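You operate a simulated robot arm through the tools that you are given. There is no shell and no other tool.

Carry out the task below with a simulated robot arm. There is one attempt and no reset: what you move stays moved.

## Task
Clip the yellow module onto the rail and lock the end stop against it.
Fine: it lies in the yellow drawer, which ends shut; the stop's screw is tight.

Only the result counts: the job must be done as asked and must still hold three seconds after the hand-in. Knocking over, shifting, dropping, spilling or breaking anything else fails it.

## Robot
A 6-joint arm with a two-finger parallel gripper, fixed in place. Base frame: the origin is on the floor under the middle of its stand, x ahead of it, y to its left, z up; the work surface is at about z = 800. Units: mm, rad, N and s.
With the tool pointing down near the work surface it reaches from about 340 to 760 mm from the base axis. Its first joint turns from -1.152 to 1.152 rad. Payload 2.45 kg.
The tool frame sits at the grasp point between the pads (the TCP): z along the fingers, y along the line on which they close. The tips reach 24 mm beyond it. The gripper opens to 68 mm. The fingers are 17 mm wide and 10 mm thick; the gripper's body (40 by 70 mm) begins 41 mm behind the TCP.
Orientation is that of the tool frame in the base frame, as [roll, pitch, yaw] about the fixed x, y, z axes, in that order (R = Rz(yaw) Ry(pitch) Rx(roll)). With the fingers straight down and closing along the base's y, the tool's x points along the base's -x, its y along +y and its z along -z.

## Interface
- The arm moves only by the tool apply_moves. Its argument "targets" is text: rows parted by semicolons, each of 7 numbers parted by spaces: the turn, a rotation vector about the tool's x, y, z in units of 60 degrees (1.0 is 60 degrees), then the shift along the tool's x, y, z in units of 500 mm (1.0 is 500 mm), then the opening, from 0 (shut) to 1 (fully open). In form: wx wy wz tx ty tz gripper; .... A call has 1 to 20 rows; each row is the pose to reach, as a shift and turn from the pose commanded when the call began, along the tool's axes at that moment. A call with a number of a shift or a turn outside -1 to 1 is refused whole. Rows are played at 5 a second. More than 50 mm and 0.15 rad between two rows, or a gripper value outside its range, and nothing of the call is played. A pose out of reach is approached as far as the arm can. The call stops where the force on the tool passes 50 N (or 10 N more than at its start, if that is more) or the arm is blocked; 0.2 s more then pass. Each finger travels about 108 mm/s and halts on what it meets, pressing with about 23 N; the grip force reading is that of the motor and also rises with nothing between the fingers. The clock runs only during rows and for 0.2 s after the last one: add rows that repeat a pose to give the fingers time. The reply holds the time, the measured pose of the TCP, the force on the tool along the base axes, the opening and the grip force, in the units named above and with some noise, with the torque about the TCP (base axes, N m) and any sound that the robot's microphone picked up.
- Cameras (640 x 400 px; columns grow to the right, rows downward): "scene" is fixed at [183.8, 445, 1448.1]; the picture's right is [-0.44, -0.90, 0.00], its down [-0.65, 0.32, -0.69] and it looks along [0.62, -0.30, -0.72] (base axes); focal length 342 px, centre (320, 200). "wrist" rides on the gripper at [84, 11, -75] in the tool frame; the picture's right is [-0.13, 0.99, 0.00], its down [-0.60, -0.08, -0.79] and it looks along [-0.79, -0.10, 0.61] (tool axes); focal length 251 px, centre (320, 200). There is no depth. A picture from a camera that has moved, and an enlarged one, comes with that camera's place and axes in the base frame and with its lens.
- snapshot(camera): a new picture of that camera. No time passes.
- zoom(camera, box): a new picture of the part [left, top, right, bottom] of that camera's present view, enlarged. No time passes.
- sign_off(): hands the job in; it is judged then, once.

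Nothing tells you positions but the pictures and the camera data. Unless the task says otherwise, let go and move clear before handing in.

The tools are called after "Request:" as a command line: name --argument value ..., lists and objects as JSON in quotes. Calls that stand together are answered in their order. apply_moves: Moves the arm, as the interface text tells. Its arguments: {"type":"object","properties":{"targets":{"type":"string"}},"required":["targets"]} The other tools are called the same way: snapshot (camera) takes a picture; zoom (camera, box) takes an enlarged picture of a part of a camera's view; sign_off () hands the job in.

At the start:

```text
t: 0.0
eef_pos: [488.5, 116.1, 1105.0]
tool_rot: [3.141, 0.0, -3.141]
wrist_force: [-0.4, 0.3, -0.4]
wrist_torque: [0.01, 0.0, 0.02]
grip_width: 68.0
gripper_force: 0.1
```

scene: 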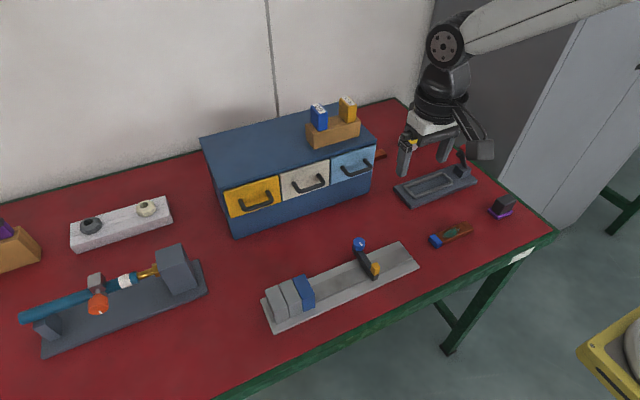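
wrist: 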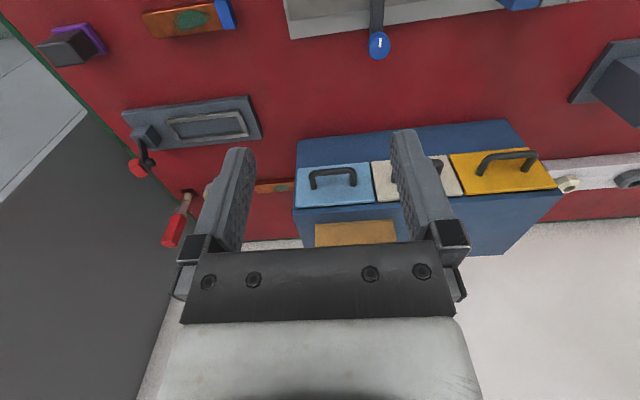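

I see a table with a blue three-drawer cabinet (yellow, white and light-blue drawers), a rail with three modules and an end stop, plus other objects. I will look closer before moving.

Request:
zoom --camera "scene" --box '[240, 220, 440, 345]'

Request:
zoom --camera "scene" --box '[190, 90, 390, 245]'

Request:
zoom --camera "scene" --box '[360, 100, 560, 260]'

Request:
zoom --camera "wrist" --box '[280, 0, 640, 225]'

```text
3.20 times, centred on (340, 282) of scene
camera zoom: at [183.8, 445.0, 1448.1], right [-0.44, -0.9, 0.0], down [-0.65, 0.32, -0.69], along [0.62, -0.3, -0.72], focal length 1096 px, centre (256, -64)
```

zoom: 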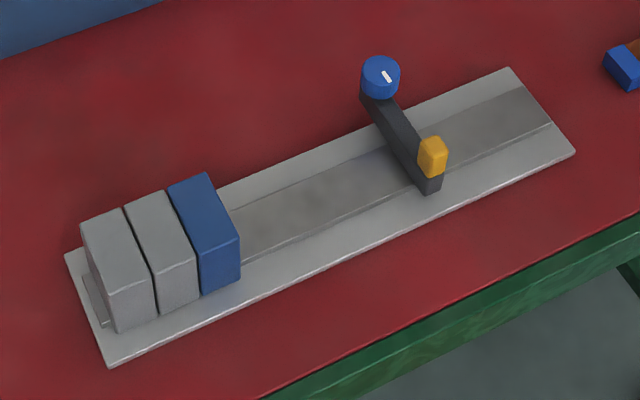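

```text
2.58 times, centred on (290, 168) of scene
camera zoom: at [183.8, 445.0, 1448.1], right [-0.44, -0.9, 0.0], down [-0.65, 0.32, -0.69], along [0.62, -0.3, -0.72], focal length 884 px, centre (397, 284)
```

zoom: 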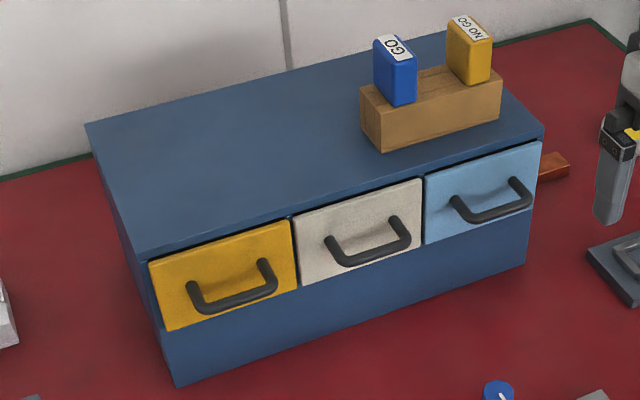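

```text
2.50 times, centred on (460, 180) of scene
camera zoom: at [183.8, 445.0, 1448.1], right [-0.44, -0.9, 0.0], down [-0.65, 0.32, -0.69], along [0.62, -0.3, -0.72], focal length 856 px, centre (-30, 250)
```

zoom: 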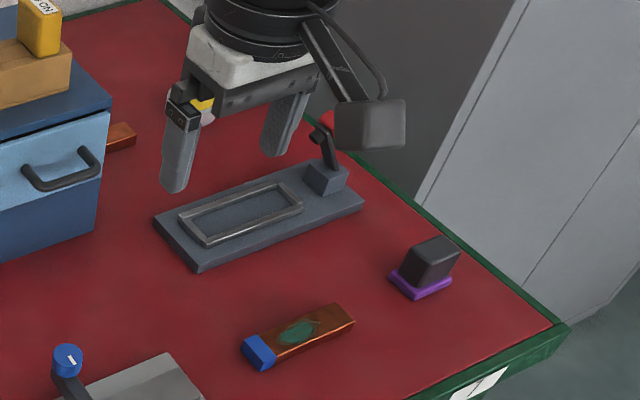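

```text
1.78 times, centred on (460, 112) of wrist
camera zoom: at [405.2, 126.8, 1180.0], right [0.13, 0.99, 0.0], down [0.6, -0.08, 0.79], along [0.79, -0.1, -0.61], focal length 447 px, centre (71, 356)
```

zoom: 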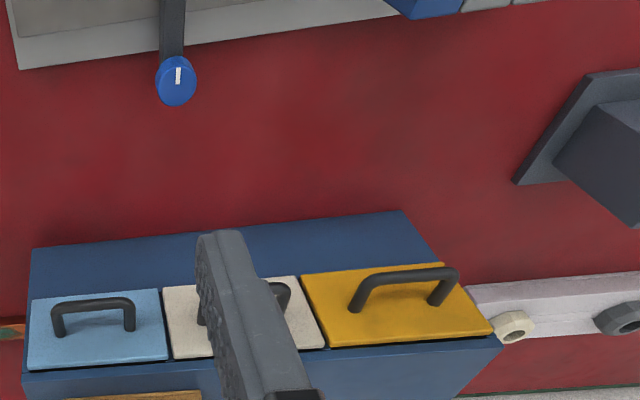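

The rail base lies along y (about x 458–538, y 67–407), with the modules at the high-y end and the end stop near y≈200. The cabinet front is at about x=712, with the yellow drawer's handle near (678, 346, 921). I'll zoom in on the details.

Request:
zoom --camera "scene" --box '[330, 225, 410, 285]'

Request:
zoom --camera "scene" --box '[255, 265, 335, 335]'

Request:
zoom --camera "scene" --box '[215, 165, 305, 225]'

Request:
zoom --camera "wrist" --box '[280, 0, 440, 100]'

```text
6.67 times, centred on (370, 255) of scene
camera zoom: at [183.8, 445.0, 1448.1], right [-0.44, -0.9, 0.0], down [-0.65, 0.32, -0.69], along [0.62, -0.3, -0.72], focal length 2283 px, centre (-13, -167)
```

zoom: 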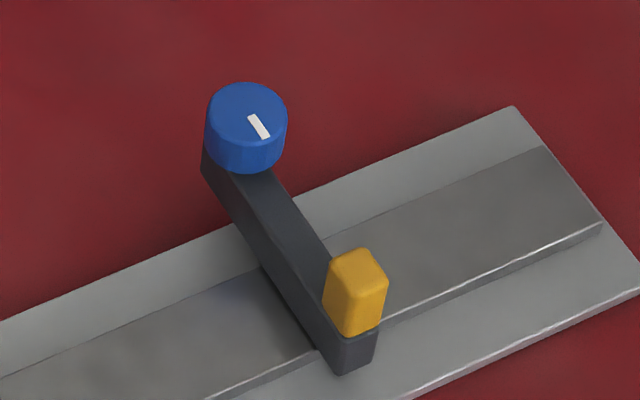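

```text
5.71 times, centred on (295, 300) of scene
camera zoom: at [183.8, 445.0, 1448.1], right [-0.44, -0.9, 0.0], down [-0.65, 0.32, -0.69], along [0.62, -0.3, -0.72], focal length 1957 px, centre (463, -371)
```

zoom: 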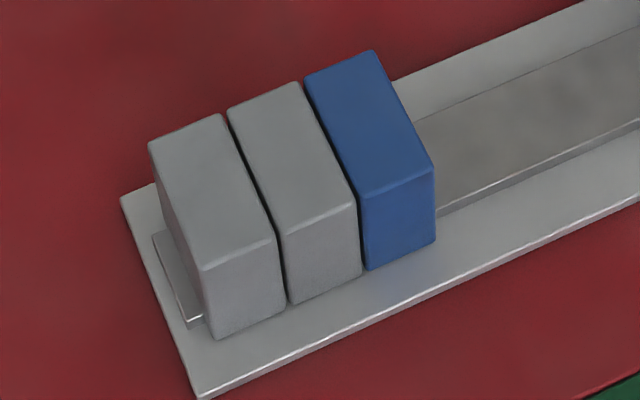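

```text
6.67 times, centred on (260, 195) of scene
camera zoom: at [183.8, 445.0, 1448.1], right [-0.44, -0.9, 0.0], down [-0.65, 0.32, -0.69], along [0.62, -0.3, -0.72], focal length 2283 px, centre (720, 233)
```

zoom: 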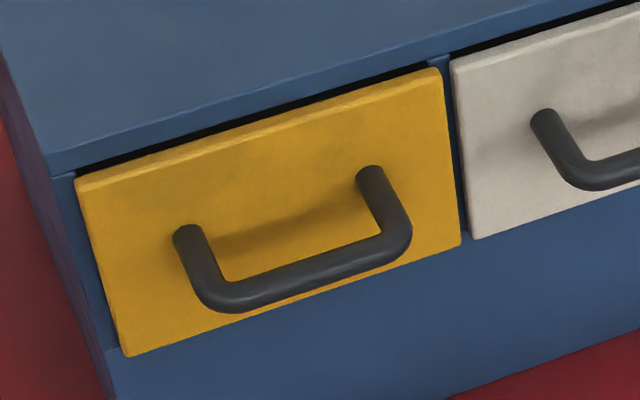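

```text
4.00 times, centred on (360, 50) of wrist
camera zoom: at [405.2, 126.8, 1180.0], right [0.13, 0.99, 0.0], down [0.6, -0.08, 0.79], along [0.79, -0.1, -0.61], focal length 1006 px, centre (160, 800)
```

zoom: 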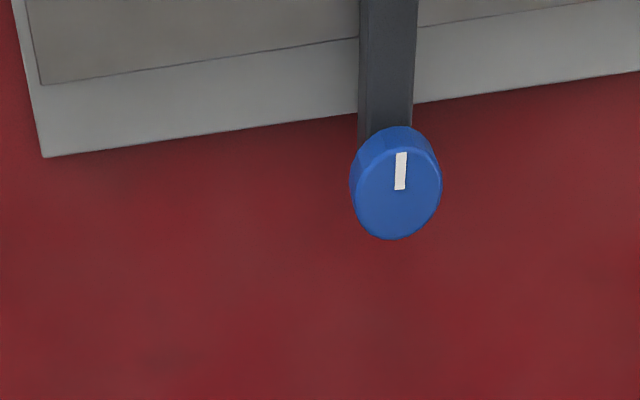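

Everything matches my estimates: the drawer handle bar is about 28 mm in front of the drawer, near (678, 346, 921). I'll turn the gripper so it closes along base x, and move towards the handle from above.

Request:
apply_moves --targets "0 0 0.125 -0.027 0.038 0 1; 0 0 0.25 -0.054 0.076 0 1; 0 0 0.375 -0.081 0.114 0 1; 0 0 0.5 -0.108 0.152 0 1; 0 0 0.625 -0.135 0.19 0 1; 0 0 0.75 -0.163 0.228 0 1"

```text
t: 1.4
eef_pos: [571.1, 231.3, 1104.3]
tool_rot: [3.141, 0.0, 2.353]
wrist_force: [0.0, -0.2, -0.8]
wrist_torque: [-0.02, 0.03, -0.02]
grip_width: 67.9
gripper_force: 0.1
```

The turn went as planned. I'll finish the yaw and move over to y≈346.

Request:
apply_moves --targets "0 0 0.125 0.0108 0.0433 0.0083 1; 0 0 0.25 0.0217 0.0867 0.0167 1; 0 0 0.375 0.0325 0.13 0.025 1; 0 0 0.5 0.0433 0.1733 0.0333 1; 0 0 0.625 0.0542 0.2167 0.0417 1; 0 0 0.75 0.065 0.26 0.05 1"

Request:
snapshot --camera "wrist"

Request:
snapshot --camera "scene"

```text
t: 2.8
eef_pos: [639.4, 347.8, 1080.5]
tool_rot: [-3.14, 0.0, 1.569]
wrist_force: [-0.7, -0.1, -0.4]
wrist_torque: [-0.06, -0.02, 0.03]
grip_width: 67.8
gripper_force: 0.1
```

```text
taken
camera wrist: at [651.4, 431.3, 1154.9], right [0.99, -0.13, 0.0], down [-0.08, -0.6, 0.79], along [-0.1, -0.79, -0.61], focal length 251 px, centre (320, 200)
```

wrist: 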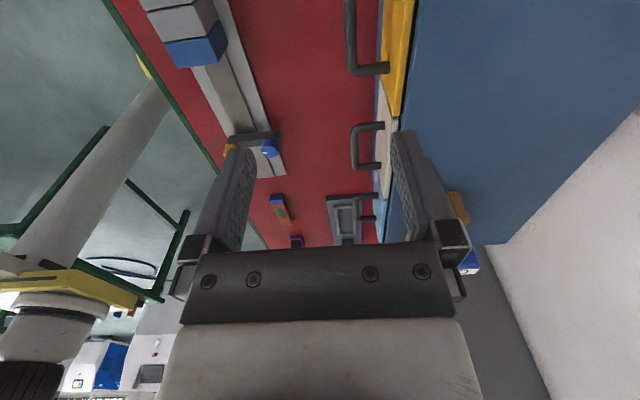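

```text
taken
```

scene: 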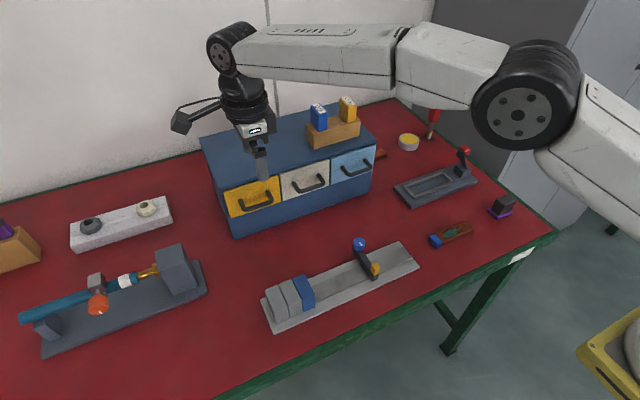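

The gripper is above the front of the yellow drawer. The two cameras disagree by about 10 mm on the handle's x, so I'll zoom in to settle it.

Request:
zoom --camera "wrist" --box '[320, 0, 440, 75]'

Request:
zoom --camera "scene" --box '[210, 130, 310, 220]'

Request:
zoom --camera "wrist" --box '[200, 100, 400, 225]'

```text
5.33 times, centred on (380, 38) of wrist
camera zoom: at [651.4, 431.3, 1154.9], right [0.99, -0.13, 0.0], down [-0.08, -0.6, 0.79], along [-0.1, -0.79, -0.61], focal length 1341 px, centre (0, 1067)
```

zoom: 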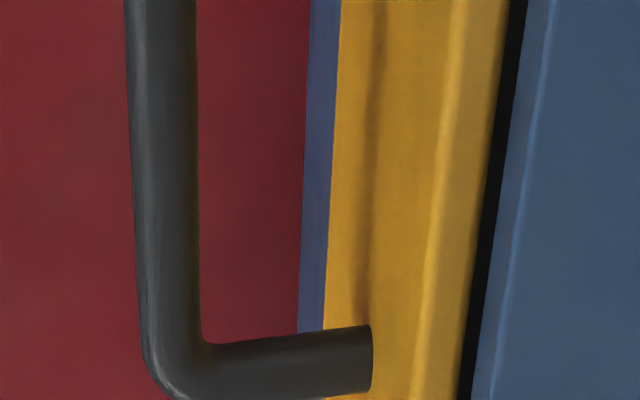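

```text
4.44 times, centred on (260, 175) of scene
camera zoom: at [183.8, 445.0, 1448.1], right [-0.44, -0.9, 0.0], down [-0.65, 0.32, -0.69], along [0.62, -0.3, -0.72], focal length 1522 px, centre (587, 311)
```

zoom: 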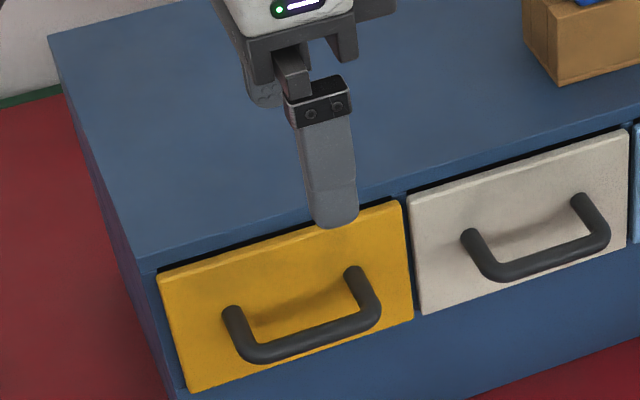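

```text
3.20 times, centred on (300, 162) of wrist
camera zoom: at [651.4, 431.3, 1154.9], right [0.99, -0.13, 0.0], down [-0.08, -0.6, 0.79], along [-0.1, -0.79, -0.61], focal length 805 px, centre (384, 320)
```

zoom: 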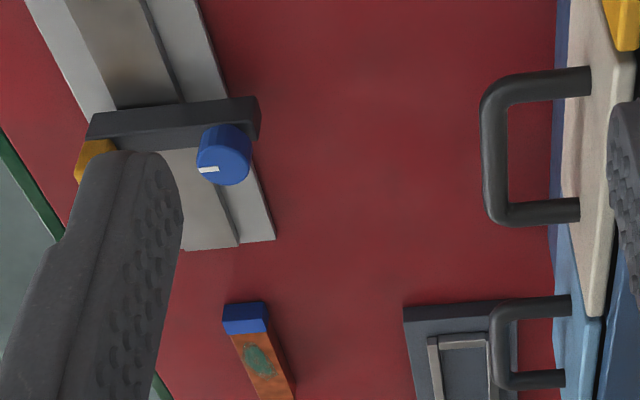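

The wrist camera is the better-calibrated one here: it puts the bar at about (667, 347, 924) and the drawer face at x≈698. I'll tilt 15° towards the cabinet, partly close the fingers, and drop to a pre-grasp pose above the bar.

Request:
apply_moves --targets "-0.0625 0 0 0 0.001 0.031 0.7; -0.125 0 0 -0.001 0.002 0.062 0.324; -0.1875 0 0 -0.001 0.003 0.093 0.324; -0.25 0 0 -0.002 0.0046 0.124 0.324; -0.25 0 0 -0.002 0.0046 0.124 0.324"

Request:
snapshot --camera "wrist"

Request:
zoom --camera "scene" --box '[210, 130, 310, 220]'

```text
t: 4.0
eef_pos: [643.2, 345.4, 1017.1]
tool_rot: [2.878, 0.0, 1.571]
wrist_force: [0.5, 0.1, 0.4]
wrist_torque: [0.0, 0.02, 0.01]
grip_width: 22.2
gripper_force: 0.1
```

```text
taken
camera wrist: at [634.5, 428.8, 1092.4], right [0.96, -0.13, 0.26], down [-0.28, -0.6, 0.74], along [0.06, -0.79, -0.62], focal length 251 px, centre (320, 200)
```

wrist: 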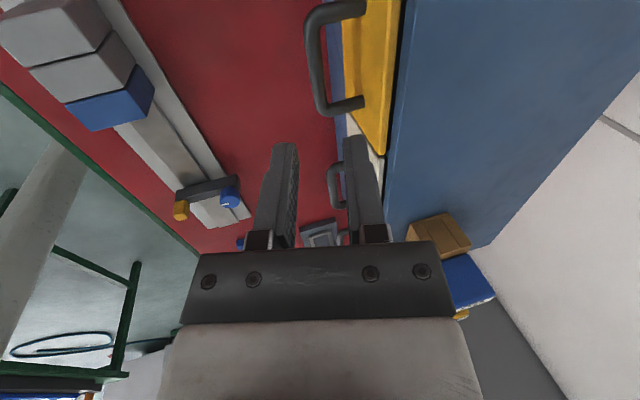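

```text
4.44 times, centred on (260, 175) of scene
camera zoom: at [183.8, 445.0, 1448.1], right [-0.44, -0.9, 0.0], down [-0.65, 0.32, -0.69], along [0.62, -0.3, -0.72], focal length 1522 px, centre (587, 311)
```

zoom: 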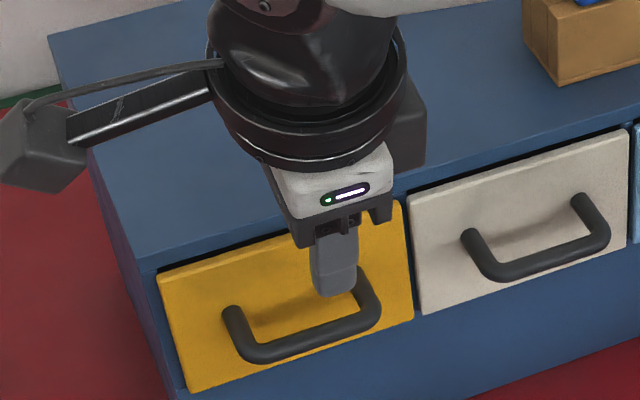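

The full handle is now in the wrist view, so I'll zoom in for a tighter fix.

Request:
zoom --camera "wrist" --box '[260, 0, 452, 120]'

```text
3.33 times, centred on (356, 60) of wrist
camera zoom: at [634.5, 428.8, 1092.4], right [0.96, -0.13, 0.26], down [-0.28, -0.6, 0.74], along [0.06, -0.79, -0.62], focal length 838 px, centre (200, 667)
```

zoom: 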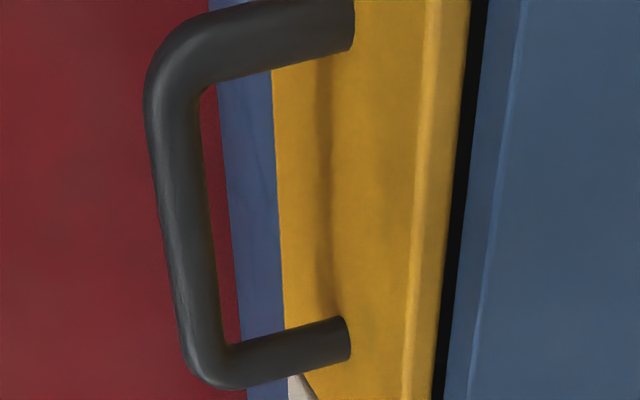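

The bar lies right on the tool axis about 94 mm ahead, at roughly (667, 348, 926), with the face at x≈700. I'll advance 86 mm so the bar sits between the fingers.

Request:
apply_moves --targets "0 0 0 0 0 0.03 0.324; 0 0 0 0 0 0.06 0.324; 0 0 0 0 -0.001 0.09 0.324; 0 0 0 0 -0.0015 0.115 0.324; 0 0 0 0 -0.0015 0.135 0.324; 0 0 0 0 -0.0015 0.155 0.324; 0 0 0 0 -0.0015 0.172 0.324"

Request:
snapshot --camera "wrist"

Request:
zoom --camera "scene" --box '[210, 130, 310, 220]'

```text
t: 5.6
eef_pos: [662.8, 343.7, 936.9]
tool_rot: [2.88, 0.0, 1.57]
wrist_force: [-0.5, 0.4, 0.1]
wrist_torque: [0.01, -0.01, -0.02]
grip_width: 21.8
gripper_force: 0.0
```

```text
taken
camera wrist: at [654.6, 428.1, 1010.7], right [0.96, -0.13, 0.26], down [-0.28, -0.6, 0.75], along [0.06, -0.79, -0.61], focal length 251 px, centre (320, 200)
```

wrist: 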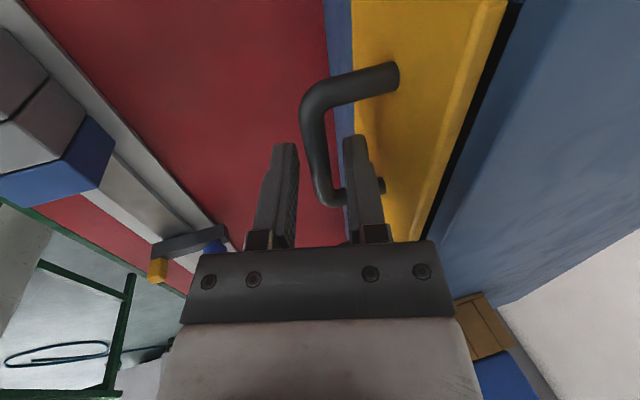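

```text
4.44 times, centred on (260, 175) of scene
camera zoom: at [183.8, 445.0, 1448.1], right [-0.44, -0.9, 0.0], down [-0.65, 0.32, -0.69], along [0.62, -0.3, -0.72], focal length 1522 px, centre (587, 311)
```

zoom: 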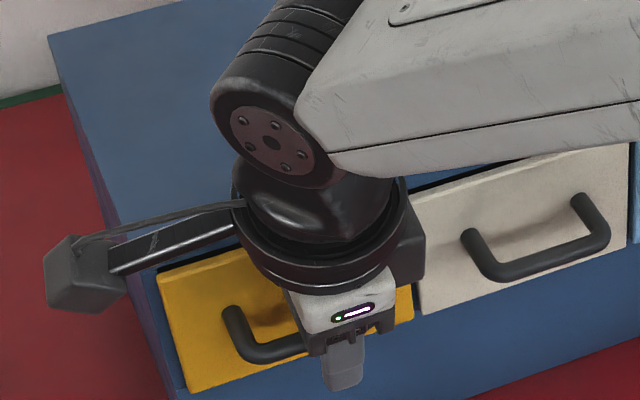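

The bar is between the fingers, so I'll close on it and check before pulling.

Request:
apply_moves --targets "0 0 0 0 0 0 0; 0 0 0 0 0 0 0; 0 0 0 0 0 0 0"

```text
t: 6.4
eef_pos: [663.2, 344.6, 937.1]
tool_rot: [2.881, 0.0, 1.571]
wrist_force: [0.2, -2.7, 1.2]
wrist_torque: [-0.07, -0.01, 0.58]
grip_width: 9.5
gripper_force: 30.6
```

The gripper holds the 9.5 mm bar firmly. I'll pull the drawer straight out along −x, slowly.

Request:
apply_moves --targets "0 0 0 0 -0.0097 -0.0026 0; 0 0 0 0 -0.0193 -0.0052 0; 0 0 0 0 -0.0386 -0.0104 0; 0 0 0 0 -0.0579 -0.0156 0; 0 0 0 0 -0.0772 -0.0208 0; 0 0 0 0 -0.0965 -0.026 0; 0 0 0 0 -0.1159 -0.0313 0"

Request:
snapshot --camera "scene"

Request:
snapshot --camera "wrist"

```text
t: 8.0
eef_pos: [600.7, 345.4, 936.6]
tool_rot: [2.88, 0.0, 1.572]
wrist_force: [0.0, 4.7, 0.6]
wrist_torque: [0.48, 0.03, 0.7]
grip_width: 9.6
gripper_force: 31.4
```

```text
taken
```

scene: 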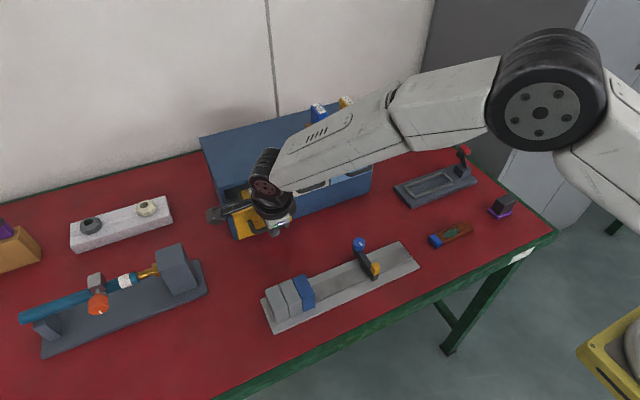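

```text
taken
camera wrist: at [592.4, 428.1, 1011.1], right [0.96, -0.13, 0.26], down [-0.28, -0.6, 0.74], along [0.06, -0.79, -0.62], focal length 251 px, centre (320, 200)
```

wrist: 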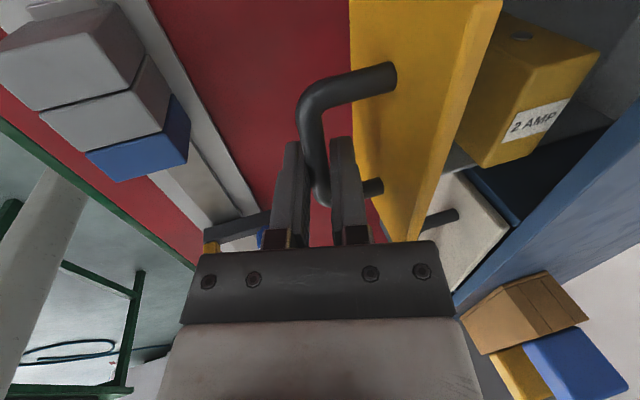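

The drawer slides freely and I can see a yellow block marked "2 AMP" inside, just behind the face. I'll pull out further to give access.

Request:
apply_moves --targets "0 0 0 0 -0.0193 -0.0052 0; 0 0 0 0 -0.0386 -0.0104 0; 0 0 0 0 -0.0579 -0.0156 0; 0 0 0 0 -0.0772 -0.0208 0; 0 0 0 0 -0.0965 -0.026 0"

Request:
snapshot --camera "scene"

Request:
snapshot --camera "wrist"

```text
t: 9.2
eef_pos: [553.6, 343.5, 937.9]
tool_rot: [2.878, 0.0, 1.572]
wrist_force: [-0.6, 11.0, -0.8]
wrist_torque: [-0.09, -0.01, 0.49]
grip_width: 9.5
gripper_force: 30.9
```

```text
taken
```

scene: 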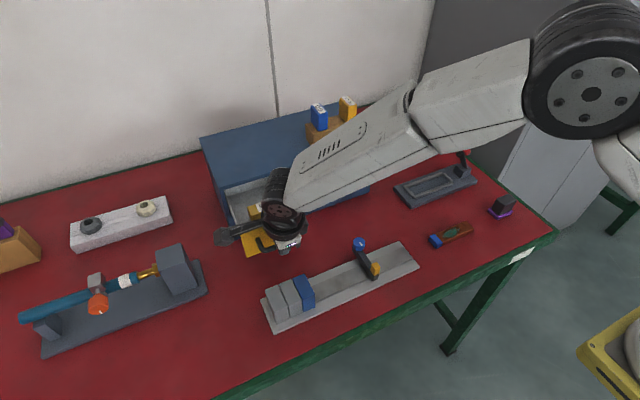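

```text
taken
camera wrist: at [543.6, 428.0, 1011.1], right [0.96, -0.13, 0.26], down [-0.28, -0.6, 0.74], along [0.06, -0.79, -0.62], focal length 251 px, centre (320, 200)
```

wrist: 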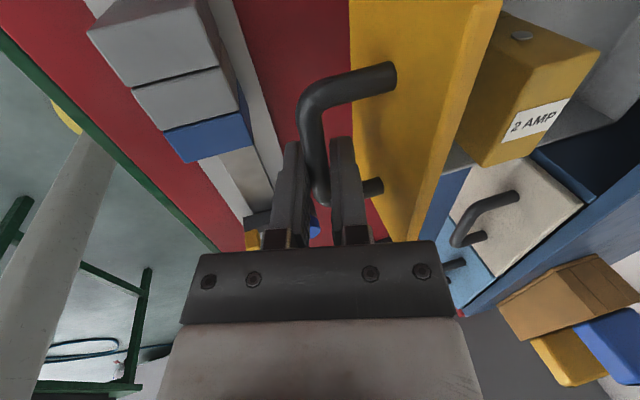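

The drawer is about 109 mm open and the module is exposed. I'll release the handle and back off along the tool axis.

Request:
apply_moves --targets "0 0 0 0 0 0 0.324; 0 0 0 0 0 0 0.324; 0 0 0 0 0 -0.03 0.324; 0 0 0 0 0 -0.08 0.324; 0 0 0 0 0 -0.14 0.324; 0 0 0 0 0 -0.22 0.324; 0 0 0 0 0 -0.3 0.324; 0 0 0 0 0 -0.38 0.324"

Request:
snapshot --camera "scene"

Request:
snapshot --camera "wrist"

```text
t: 11.0
eef_pos: [505.0, 340.9, 1120.7]
tool_rot: [2.88, -0.001, 1.57]
wrist_force: [0.3, 0.0, -0.9]
wrist_torque: [-0.01, 0.01, -0.01]
grip_width: 22.2
gripper_force: 0.0
```

```text
taken
```

scene: 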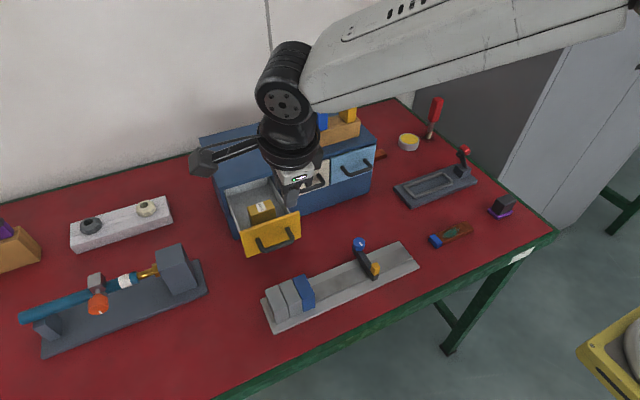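

```text
taken
camera wrist: at [496.4, 424.5, 1196.1], right [0.96, -0.13, 0.26], down [-0.28, -0.6, 0.75], along [0.06, -0.79, -0.62], focal length 251 px, centre (320, 200)
```

wrist: 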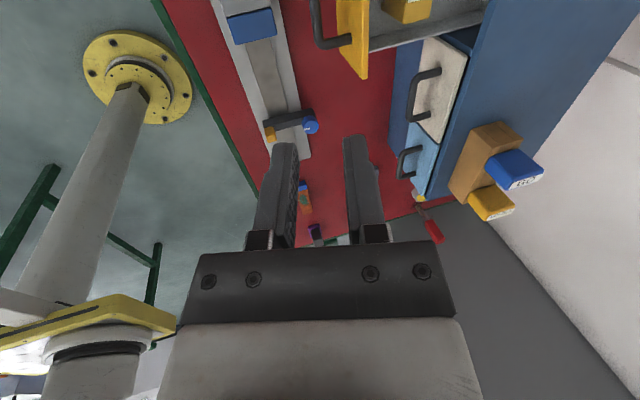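

Request:
zoom --camera "scene" --box '[205, 160, 325, 265]'

Request:
zoom --camera "wrist" --box '[300, 0, 500, 125]'

```text
3.81 times, centred on (265, 212) of scene
camera zoom: at [183.7, 445.0, 1448.1], right [-0.44, -0.9, 0.0], down [-0.65, 0.32, -0.69], along [0.62, -0.3, -0.72], focal length 1305 px, centre (530, 152)
```

zoom: 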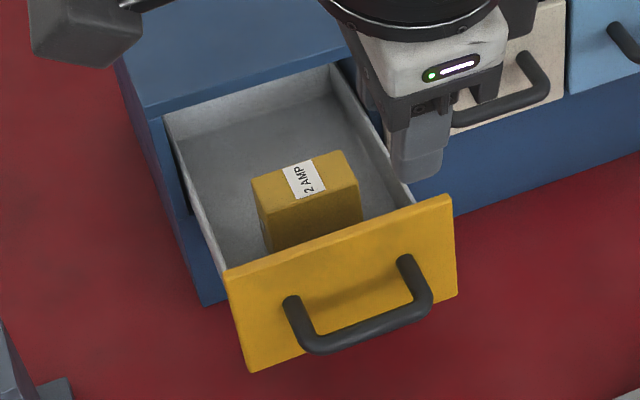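

```text
3.20 times, centred on (400, 62) of wrist
camera zoom: at [496.4, 424.5, 1196.1], right [0.96, -0.13, 0.26], down [-0.28, -0.6, 0.75], along [0.06, -0.79, -0.62], focal length 805 px, centre (64, 640)
```

zoom: 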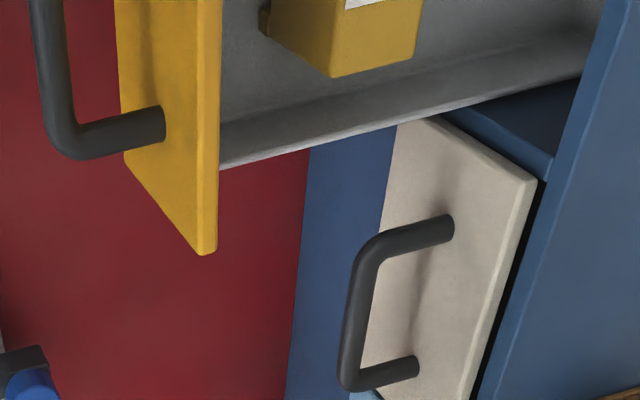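

The yellow module stands in the drawer with its 50 mm side along y and the "2 AMP" label up, at about x 643–672, y 322–371. There is a small disc on its +y face. I'll go to a better viewpoint to inspect it and the modules on the rail.

Request:
apply_moves --targets "0.05 0 0 0.002 0.0126 0.053 0.5; 0.1 0 0 0.004 0.0252 0.106 0.8; 0.15 0 0 0.006 0.0378 0.159 1; 0.2 0 0 0.008 0.0504 0.212 1; 0.25 0 0 0.01 0.063 0.2656 1"

Request:
snapshot --camera "wrist"

Request:
zoom --camera "wrist" --box '[150, 0, 330, 112]'

Request:
zoom --camera "wrist" --box '[370, 0, 550, 112]'

```text
t: 12.2
eef_pos: [570.6, 348.5, 1001.1]
tool_rot: [-3.141, 0.0, 1.571]
wrist_force: [1.1, -0.7, -0.4]
wrist_torque: [-0.01, 0.02, -0.01]
grip_width: 68.1
gripper_force: 0.1
```

```text
taken
camera wrist: at [581.0, 431.8, 1075.0], right [0.99, -0.13, 0.0], down [-0.08, -0.6, 0.79], along [-0.1, -0.79, -0.61], focal length 251 px, centre (320, 200)
```

wrist: 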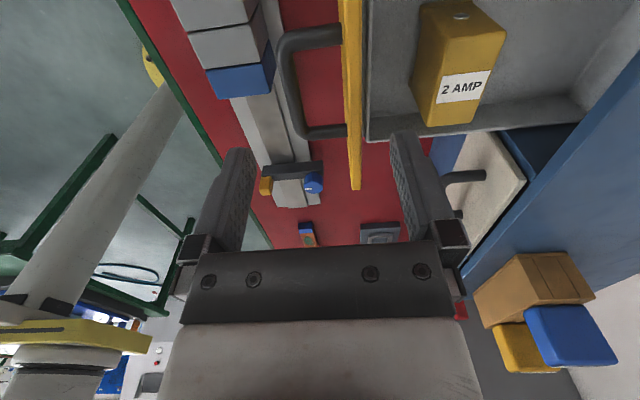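

```text
3.56 times, centred on (240, 56) of wrist
camera zoom: at [581.0, 431.8, 1075.0], right [0.99, -0.13, 0.0], down [-0.08, -0.6, 0.79], along [-0.1, -0.79, -0.61], focal length 894 px, centre (604, 712)
```

zoom: 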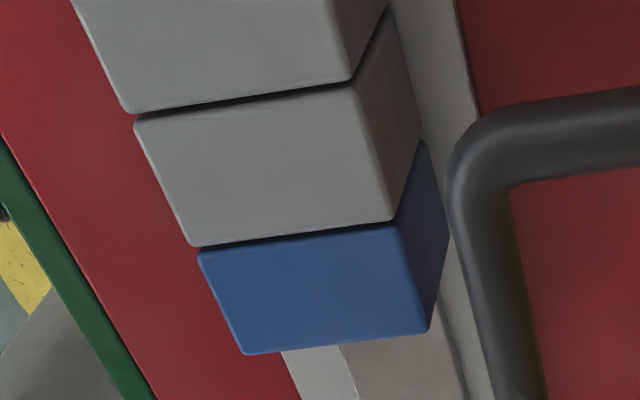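

```text
3.56 times, centred on (460, 56) of wrist
camera zoom: at [581.0, 431.8, 1075.0], right [0.99, -0.13, 0.0], down [-0.08, -0.6, 0.79], along [-0.1, -0.79, -0.61], focal length 894 px, centre (-178, 712)
```

zoom: 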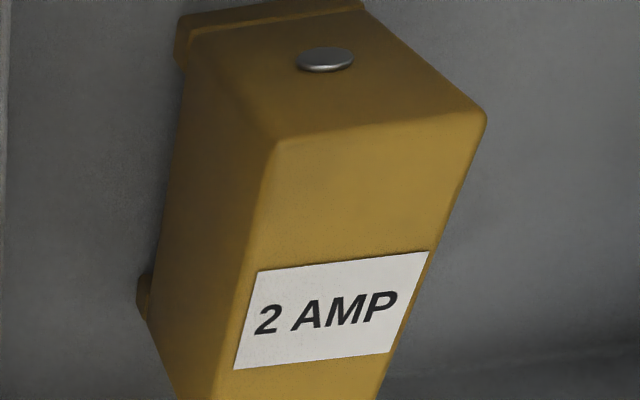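

The module stands on feet with flanges at the bottom; one wide lip is at the +y end. I want to see these feet and the rail profile more clearly, so I'll move the camera to the left of the drawer.

Request:
apply_moves --targets "0 0 0 0.032 0.05 0 1; 0 0 0 0.064 0.1 0 1; 0 0 0 0.096 0.15 0 1"

Request:
snapshot --camera "wrist"

Request:
zoom --camera "wrist" --box '[260, 40, 404, 130]'

```text
t: 13.0
eef_pos: [618.6, 384.2, 984.3]
tool_rot: [-3.046, 0.059, 1.573]
wrist_force: [0.2, 0.7, 4.5]
wrist_torque: [0.02, 0.12, 0.0]
grip_width: 67.7
gripper_force: 0.1
stopped in row 3: the force on the tool passed its limit at 74 N (the readings are from after the stop); the commanded pose is now the measured one
```

```text
taken
camera wrist: at [636.6, 472.3, 1051.2], right [0.99, -0.13, -0.09], down [0.0, -0.56, 0.83], along [-0.16, -0.82, -0.55], focal length 251 px, centre (320, 200)
```

wrist: 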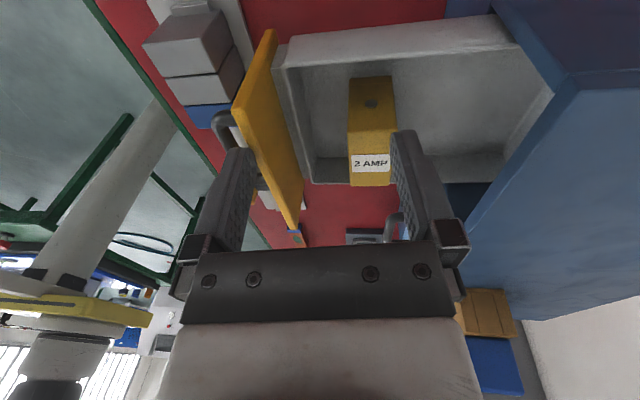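

```text
4.44 times, centred on (332, 85) of wrist
camera zoom: at [636.6, 472.3, 1051.2], right [0.99, -0.13, -0.09], down [0.0, -0.56, 0.83], along [-0.16, -0.82, -0.55], focal length 1118 px, centre (267, 711)
```

zoom: 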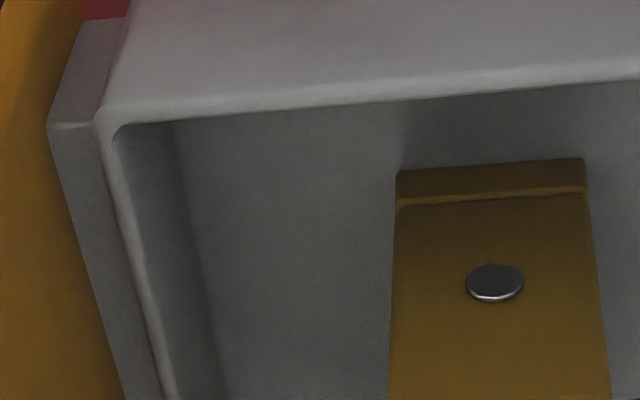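

The arm hit something (a 74 N stop) and the tool ended up slightly tilted. I'll check the scene to see what was touched.

Request:
snapshot --camera "scene"

Request:
zoom --camera "scene" --box '[180, 80, 400, 260]'

Request:
zoom --camera "wrist" --box '[140, 0, 340, 125]'

```text
taken
```

scene: 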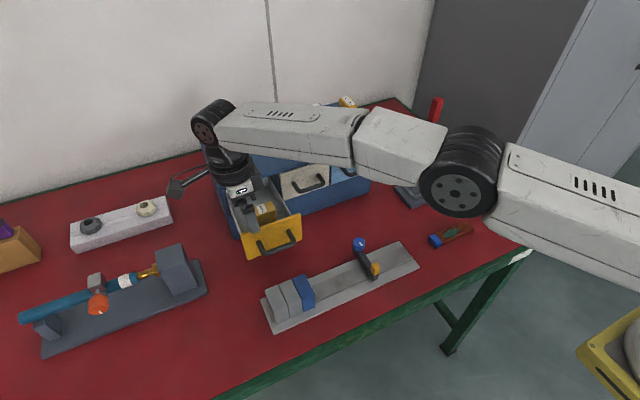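

```text
2.22 times, centred on (290, 170) of scene
camera zoom: at [183.7, 445.0, 1448.1], right [-0.44, -0.9, 0.0], down [-0.65, 0.32, -0.69], along [0.62, -0.3, -0.72], focal length 761 px, centre (387, 267)
```

zoom: 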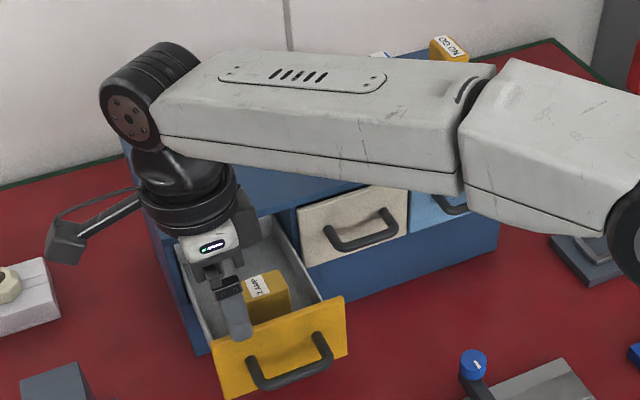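

```text
3.20 times, centred on (240, 62) of wrist
camera zoom: at [636.6, 472.3, 1051.2], right [0.99, -0.13, -0.09], down [0.0, -0.56, 0.83], along [-0.16, -0.82, -0.55], focal length 805 px, centre (576, 640)
```

zoom: 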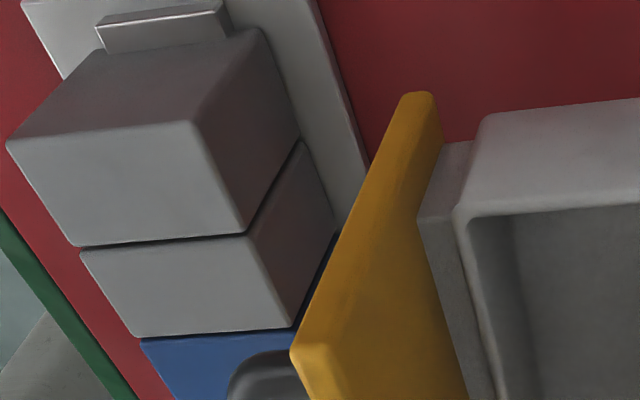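

No loose object appears to have moved. That pose was beyond the arm's reach: the tool sagged and a fingertip met the drawer face. I'll lift away and go back to a pose above the handle, then pull the drawer out a bit more so the module is well within reach.

Request:
apply_moves --targets "0 0 0 -0.0024 -0.0038 -0.04 1; 0 0 0 -0.0047 -0.0076 -0.0795 1; -0.114 0.019 0.0015 -0.0292 -0.0682 -0.0822 0.7; -0.229 0.038 0.003 -0.0546 -0.1268 -0.0652 0.324; -0.343 0.057 0.005 -0.076 -0.1764 -0.044 0.324; -0.343 0.057 0.005 -0.076 -0.1764 -0.044 0.324"

Request:
snapshot --camera "wrist"

Request:
snapshot --camera "scene"

Request:
zoom --camera "wrist" --box '[260, 0, 452, 120]'

```text
t: 14.4
eef_pos: [532.7, 350.9, 1018.0]
tool_rot: [2.878, -0.001, 1.572]
wrist_force: [1.0, 0.7, -0.3]
wrist_torque: [0.03, -0.02, 0.02]
grip_width: 21.9
gripper_force: 0.0
```

```text
taken
camera wrist: at [524.3, 434.3, 1092.5], right [0.96, -0.13, 0.26], down [-0.28, -0.6, 0.75], along [0.06, -0.79, -0.61], focal length 251 px, centre (320, 200)
```

wrist: 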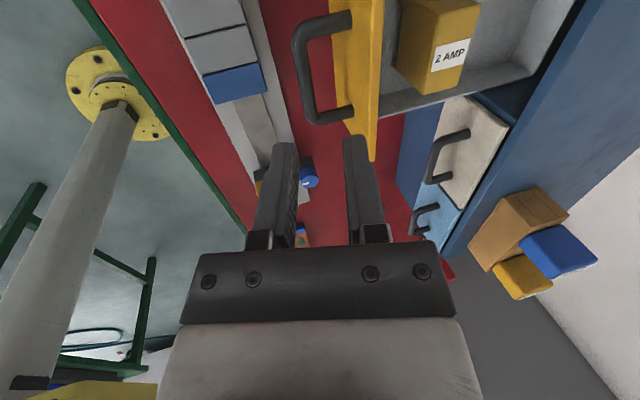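

```text
taken
```

scene: 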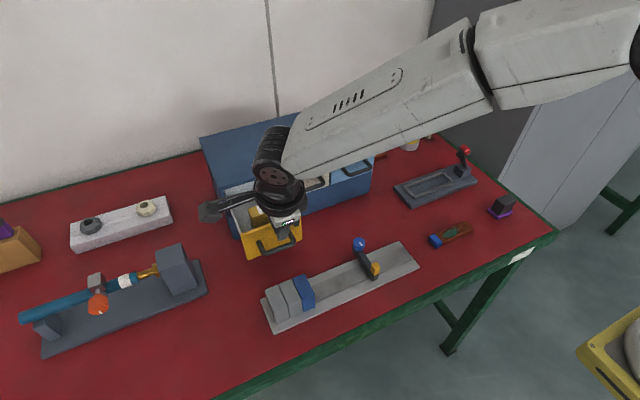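

```text
3.33 times, centred on (356, 60) of wrist
camera zoom: at [524.3, 434.3, 1092.5], right [0.96, -0.13, 0.26], down [-0.28, -0.6, 0.75], along [0.06, -0.79, -0.61], focal length 838 px, centre (200, 667)
```

zoom: 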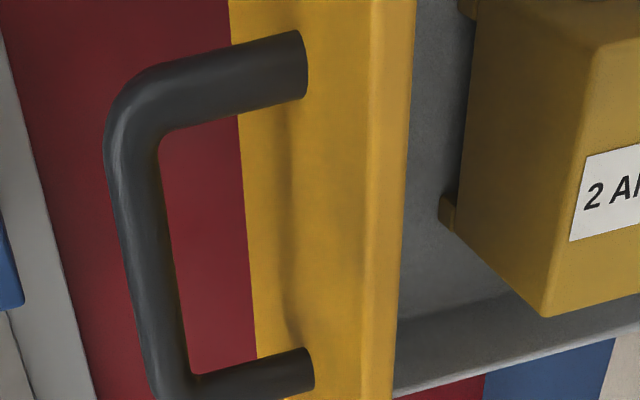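

The bar is now at x≈548, so the drawer shifted out a few mm, which is harmless. I'll align to it, advance, grip, and pull about 25 mm more.

Request:
apply_moves --targets "0 0 0 0 -0.009 0.02 0.324; 0 0 0 0 -0.0182 0.04 0.324; 0 0 0 0 -0.0182 0.07 0.324; 0 0 0 0 -0.0182 0.1 0.324; 0 0 0 0 -0.0182 0.125 0.324; 0 0 0 0 -0.0182 0.15 0.324; 0 0 0 0 -0.0182 0.169 0.324; 0 0 0 0 -0.0182 0.169 0; 0 0 0 0 -0.0182 0.169 0; 0 0 0 0 -0.0182 0.169 0"

Request:
snapshot --camera "wrist"

```text
t: 16.6
eef_pos: [545.2, 345.8, 932.1]
tool_rot: [2.88, 0.002, 1.572]
wrist_force: [1.1, -1.9, 3.9]
wrist_torque: [-0.16, 0.0, 0.4]
grip_width: 9.7
gripper_force: 31.6
```

```text
taken
camera wrist: at [536.9, 430.2, 1005.4], right [0.96, -0.13, 0.26], down [-0.28, -0.6, 0.75], along [0.06, -0.79, -0.61], focal length 251 px, centre (320, 200)
```

wrist: 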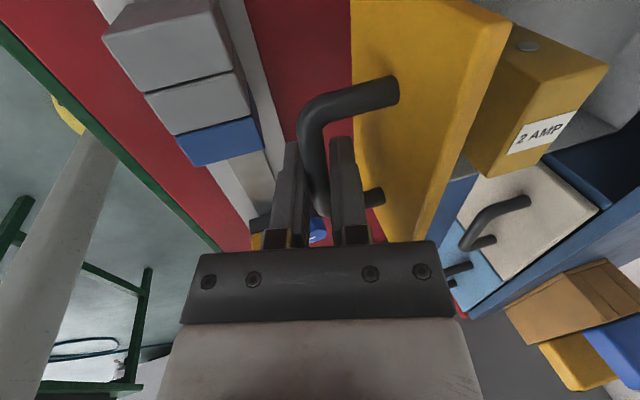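

Gripped. I'll pull 25 mm slowly, watching the force for an end stop.

Request:
apply_moves --targets "0 0 0 0 -0.0097 -0.0026 0; 0 0 0 0 -0.0193 -0.0052 0; 0 0 0 0 -0.029 -0.0078 0; 0 0 0 0 -0.0386 -0.0104 0; 0 0 0 0 -0.0483 -0.013 0"

```text
t: 17.4
eef_pos: [538.6, 345.9, 932.7]
tool_rot: [2.865, -0.004, 1.574]
wrist_force: [15.3, 2.2, -12.2]
wrist_torque: [-0.17, -0.02, 0.47]
grip_width: 9.6
gripper_force: 31.3
stopped in row 4: the force on the tool passed its limit at 56 N (the readings are from after the stop); the commanded pose is now the measured one
```

The drawer has reached its end stop (bar at about x=541). I'll release the handle and back off.

Request:
apply_moves --targets "0 0 0 0 0.003 0.0008 0; 0 0 0 0 0.003 0.0008 0.324; 0 0 0 0 0.003 0.0008 0.324; 0 0 0 0 0.003 -0.03 0.324; 0 0 0 0 0.003 -0.08 0.324; 0 0 0 0 0.003 -0.15 0.324; 0 0 0 0 0.003 -0.22 0.324"

Request:
snapshot --camera "wrist"

Request:
snapshot --camera "scene"

```text
t: 19.1
eef_pos: [508.4, 344.2, 1039.8]
tool_rot: [2.867, -0.006, 1.574]
wrist_force: [0.2, 0.2, 1.0]
wrist_torque: [0.0, -0.01, -0.01]
grip_width: 21.9
gripper_force: 0.1
```

```text
taken
camera wrist: at [499.8, 427.3, 1115.1], right [0.95, -0.13, 0.27], down [-0.29, -0.61, 0.74], along [0.07, -0.78, -0.62], focal length 251 px, centre (320, 200)
```

wrist: 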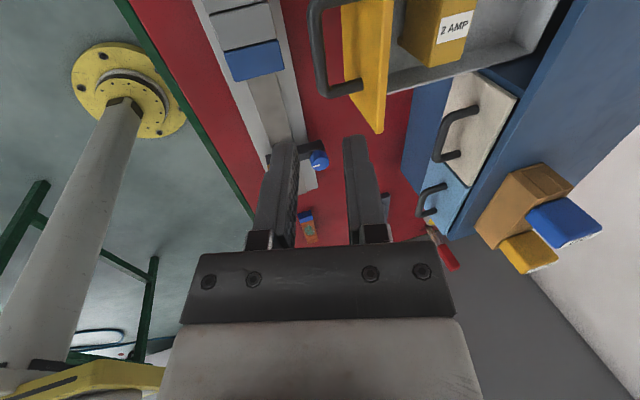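

```text
taken
```

scene: 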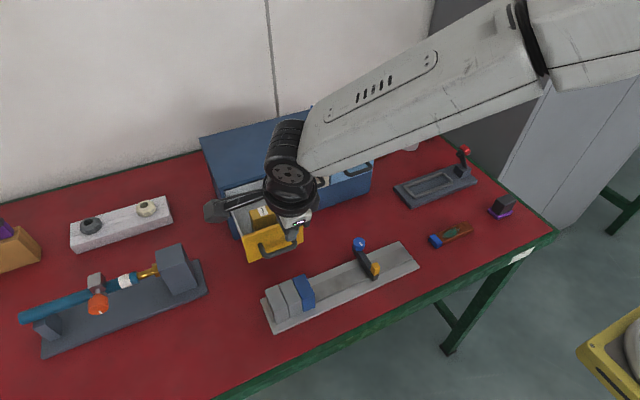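

Now I'll undo the tilt and turn the gripper back so it closes along base y, which suits gripping the module's 50 mm length.

Request:
apply_moves --targets "0.0874 -0.002 0 0.002 0.033 -0.0184 0.6; 0.1748 -0.004 0.001 0.004 0.066 -0.0368 0.9; 0.2622 -0.0063 0.0013 0.006 0.0987 -0.0553 0.9"

Request:
apply_moves --targets "0 0 -0.125 0 0 0 0.9; 0 0 -0.25 0 0 0 0.9; 0 0 -0.375 0 0 0 0.9; 0 0 -0.5 0 0 0 0.9; 0 0 -0.625 0 0 0 0.9; 0 0 -0.75 0 0 0 0.9; 0 0 -0.875 0 0 0 0.9; 0 0 -1.0 0 0 0 0.9"

Request:
apply_moves --targets "0 0 -0.125 0 0 0 0.9; 0 0 -0.25 0 0 0 0.9; 0 0 -0.375 0 0 0 0.9; 0 0 -0.5 0 0 0 0.9"

Request:
snapshot --camera "wrist"

```text
t: 19.9
eef_pos: [550.3, 348.1, 1079.5]
tool_rot: [-3.139, 0.002, 1.571]
wrist_force: [0.3, 0.3, -0.2]
wrist_torque: [-0.02, 0.0, 0.05]
grip_width: 61.5
gripper_force: 0.0
```

```text
t: 21.6
eef_pos: [549.0, 348.8, 1080.1]
tool_rot: [-3.139, 0.001, 2.619]
wrist_force: [0.9, 0.7, -0.5]
wrist_torque: [0.0, -0.02, -0.03]
grip_width: 61.1
gripper_force: 0.1
```

```text
t: 22.6
eef_pos: [550.6, 348.7, 1079.5]
tool_rot: [-3.14, 0.0, -3.139]
wrist_force: [0.3, 0.6, -0.9]
wrist_torque: [-0.02, 0.06, -0.02]
grip_width: 61.1
gripper_force: 0.1
```

```text
taken
camera wrist: at [466.0, 359.3, 1154.0], right [0.13, 0.99, 0.0], down [0.6, -0.08, 0.79], along [0.79, -0.1, -0.61], focal length 251 px, centre (320, 200)
```

wrist: 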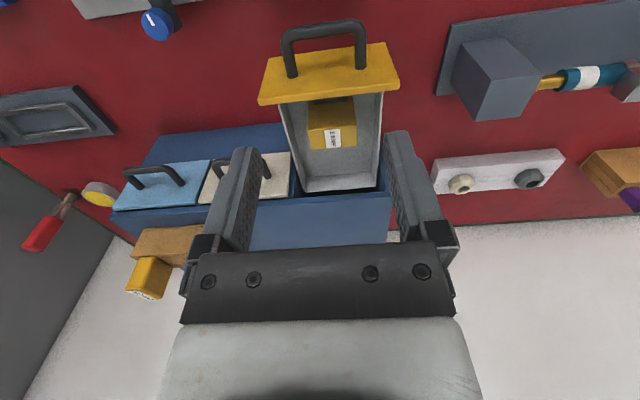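

This view shows the open drawer and the module clearly. I'll zoom in to measure its position.

Request:
zoom --camera "wrist" --box '[250, 70, 410, 200]'

Request:
zoom --camera "wrist" --box '[295, 90, 375, 155]'

```text
3.08 times, centred on (330, 135) of wrist
camera zoom: at [466.0, 359.3, 1154.0], right [0.13, 0.99, 0.0], down [0.6, -0.08, 0.79], along [0.79, -0.1, -0.61], focal length 774 px, centre (289, 400)
```

zoom: 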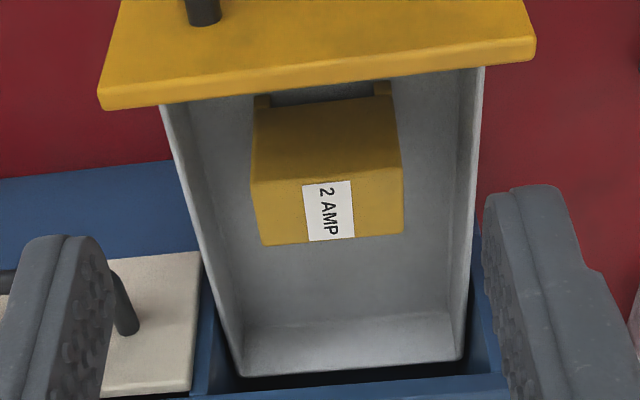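

```text
6.15 times, centred on (335, 122) of wrist
camera zoom: at [466.0, 359.3, 1154.0], right [0.13, 0.99, 0.0], down [0.6, -0.08, 0.79], along [0.79, -0.1, -0.61], focal length 1547 px, centre (228, 677)
```

zoom: 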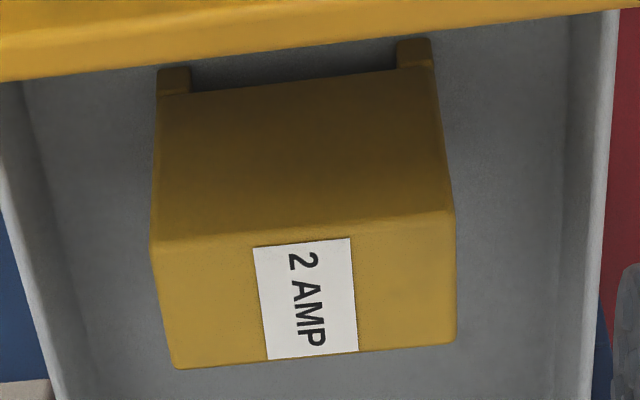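

The module has two legs at its bottom ends that straddle the rail. It is centred near (637.5, 350.5) with its top at z≈940. I'll move above it, then look again before descending.

Request:
apply_moves --targets "0 0 0 -0.04 0.001 0.03 0.9; 0 0 0 -0.09 0.002 0.07 0.9; 0 0 0 -0.13 0.003 0.11 0.9; 0 0 0 -0.1738 0.0036 0.15 0.9; 0 0 0 -0.1738 0.0036 0.15 0.9"

Request:
snapshot --camera "wrist"

Request:
snapshot --camera "scene"

```text
t: 23.9
eef_pos: [636.6, 348.1, 1003.5]
tool_rot: [-3.14, 0.002, 3.139]
wrist_force: [-0.1, -0.4, -0.4]
wrist_torque: [0.0, -0.01, 0.02]
grip_width: 61.1
gripper_force: 0.1
```

```text
taken
camera wrist: at [553.3, 359.6, 1077.4], right [0.13, 0.99, 0.0], down [0.6, -0.08, 0.79], along [0.79, -0.1, -0.61], focal length 251 px, centre (320, 200)
```

wrist: 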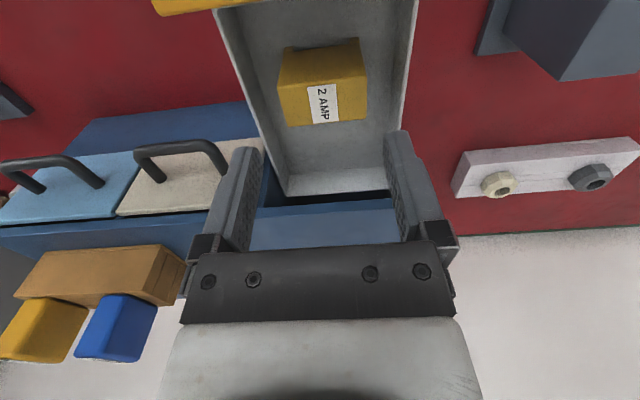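

```text
taken
```

scene: 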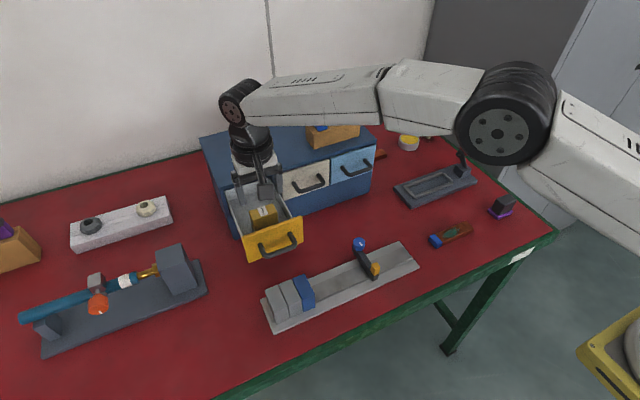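

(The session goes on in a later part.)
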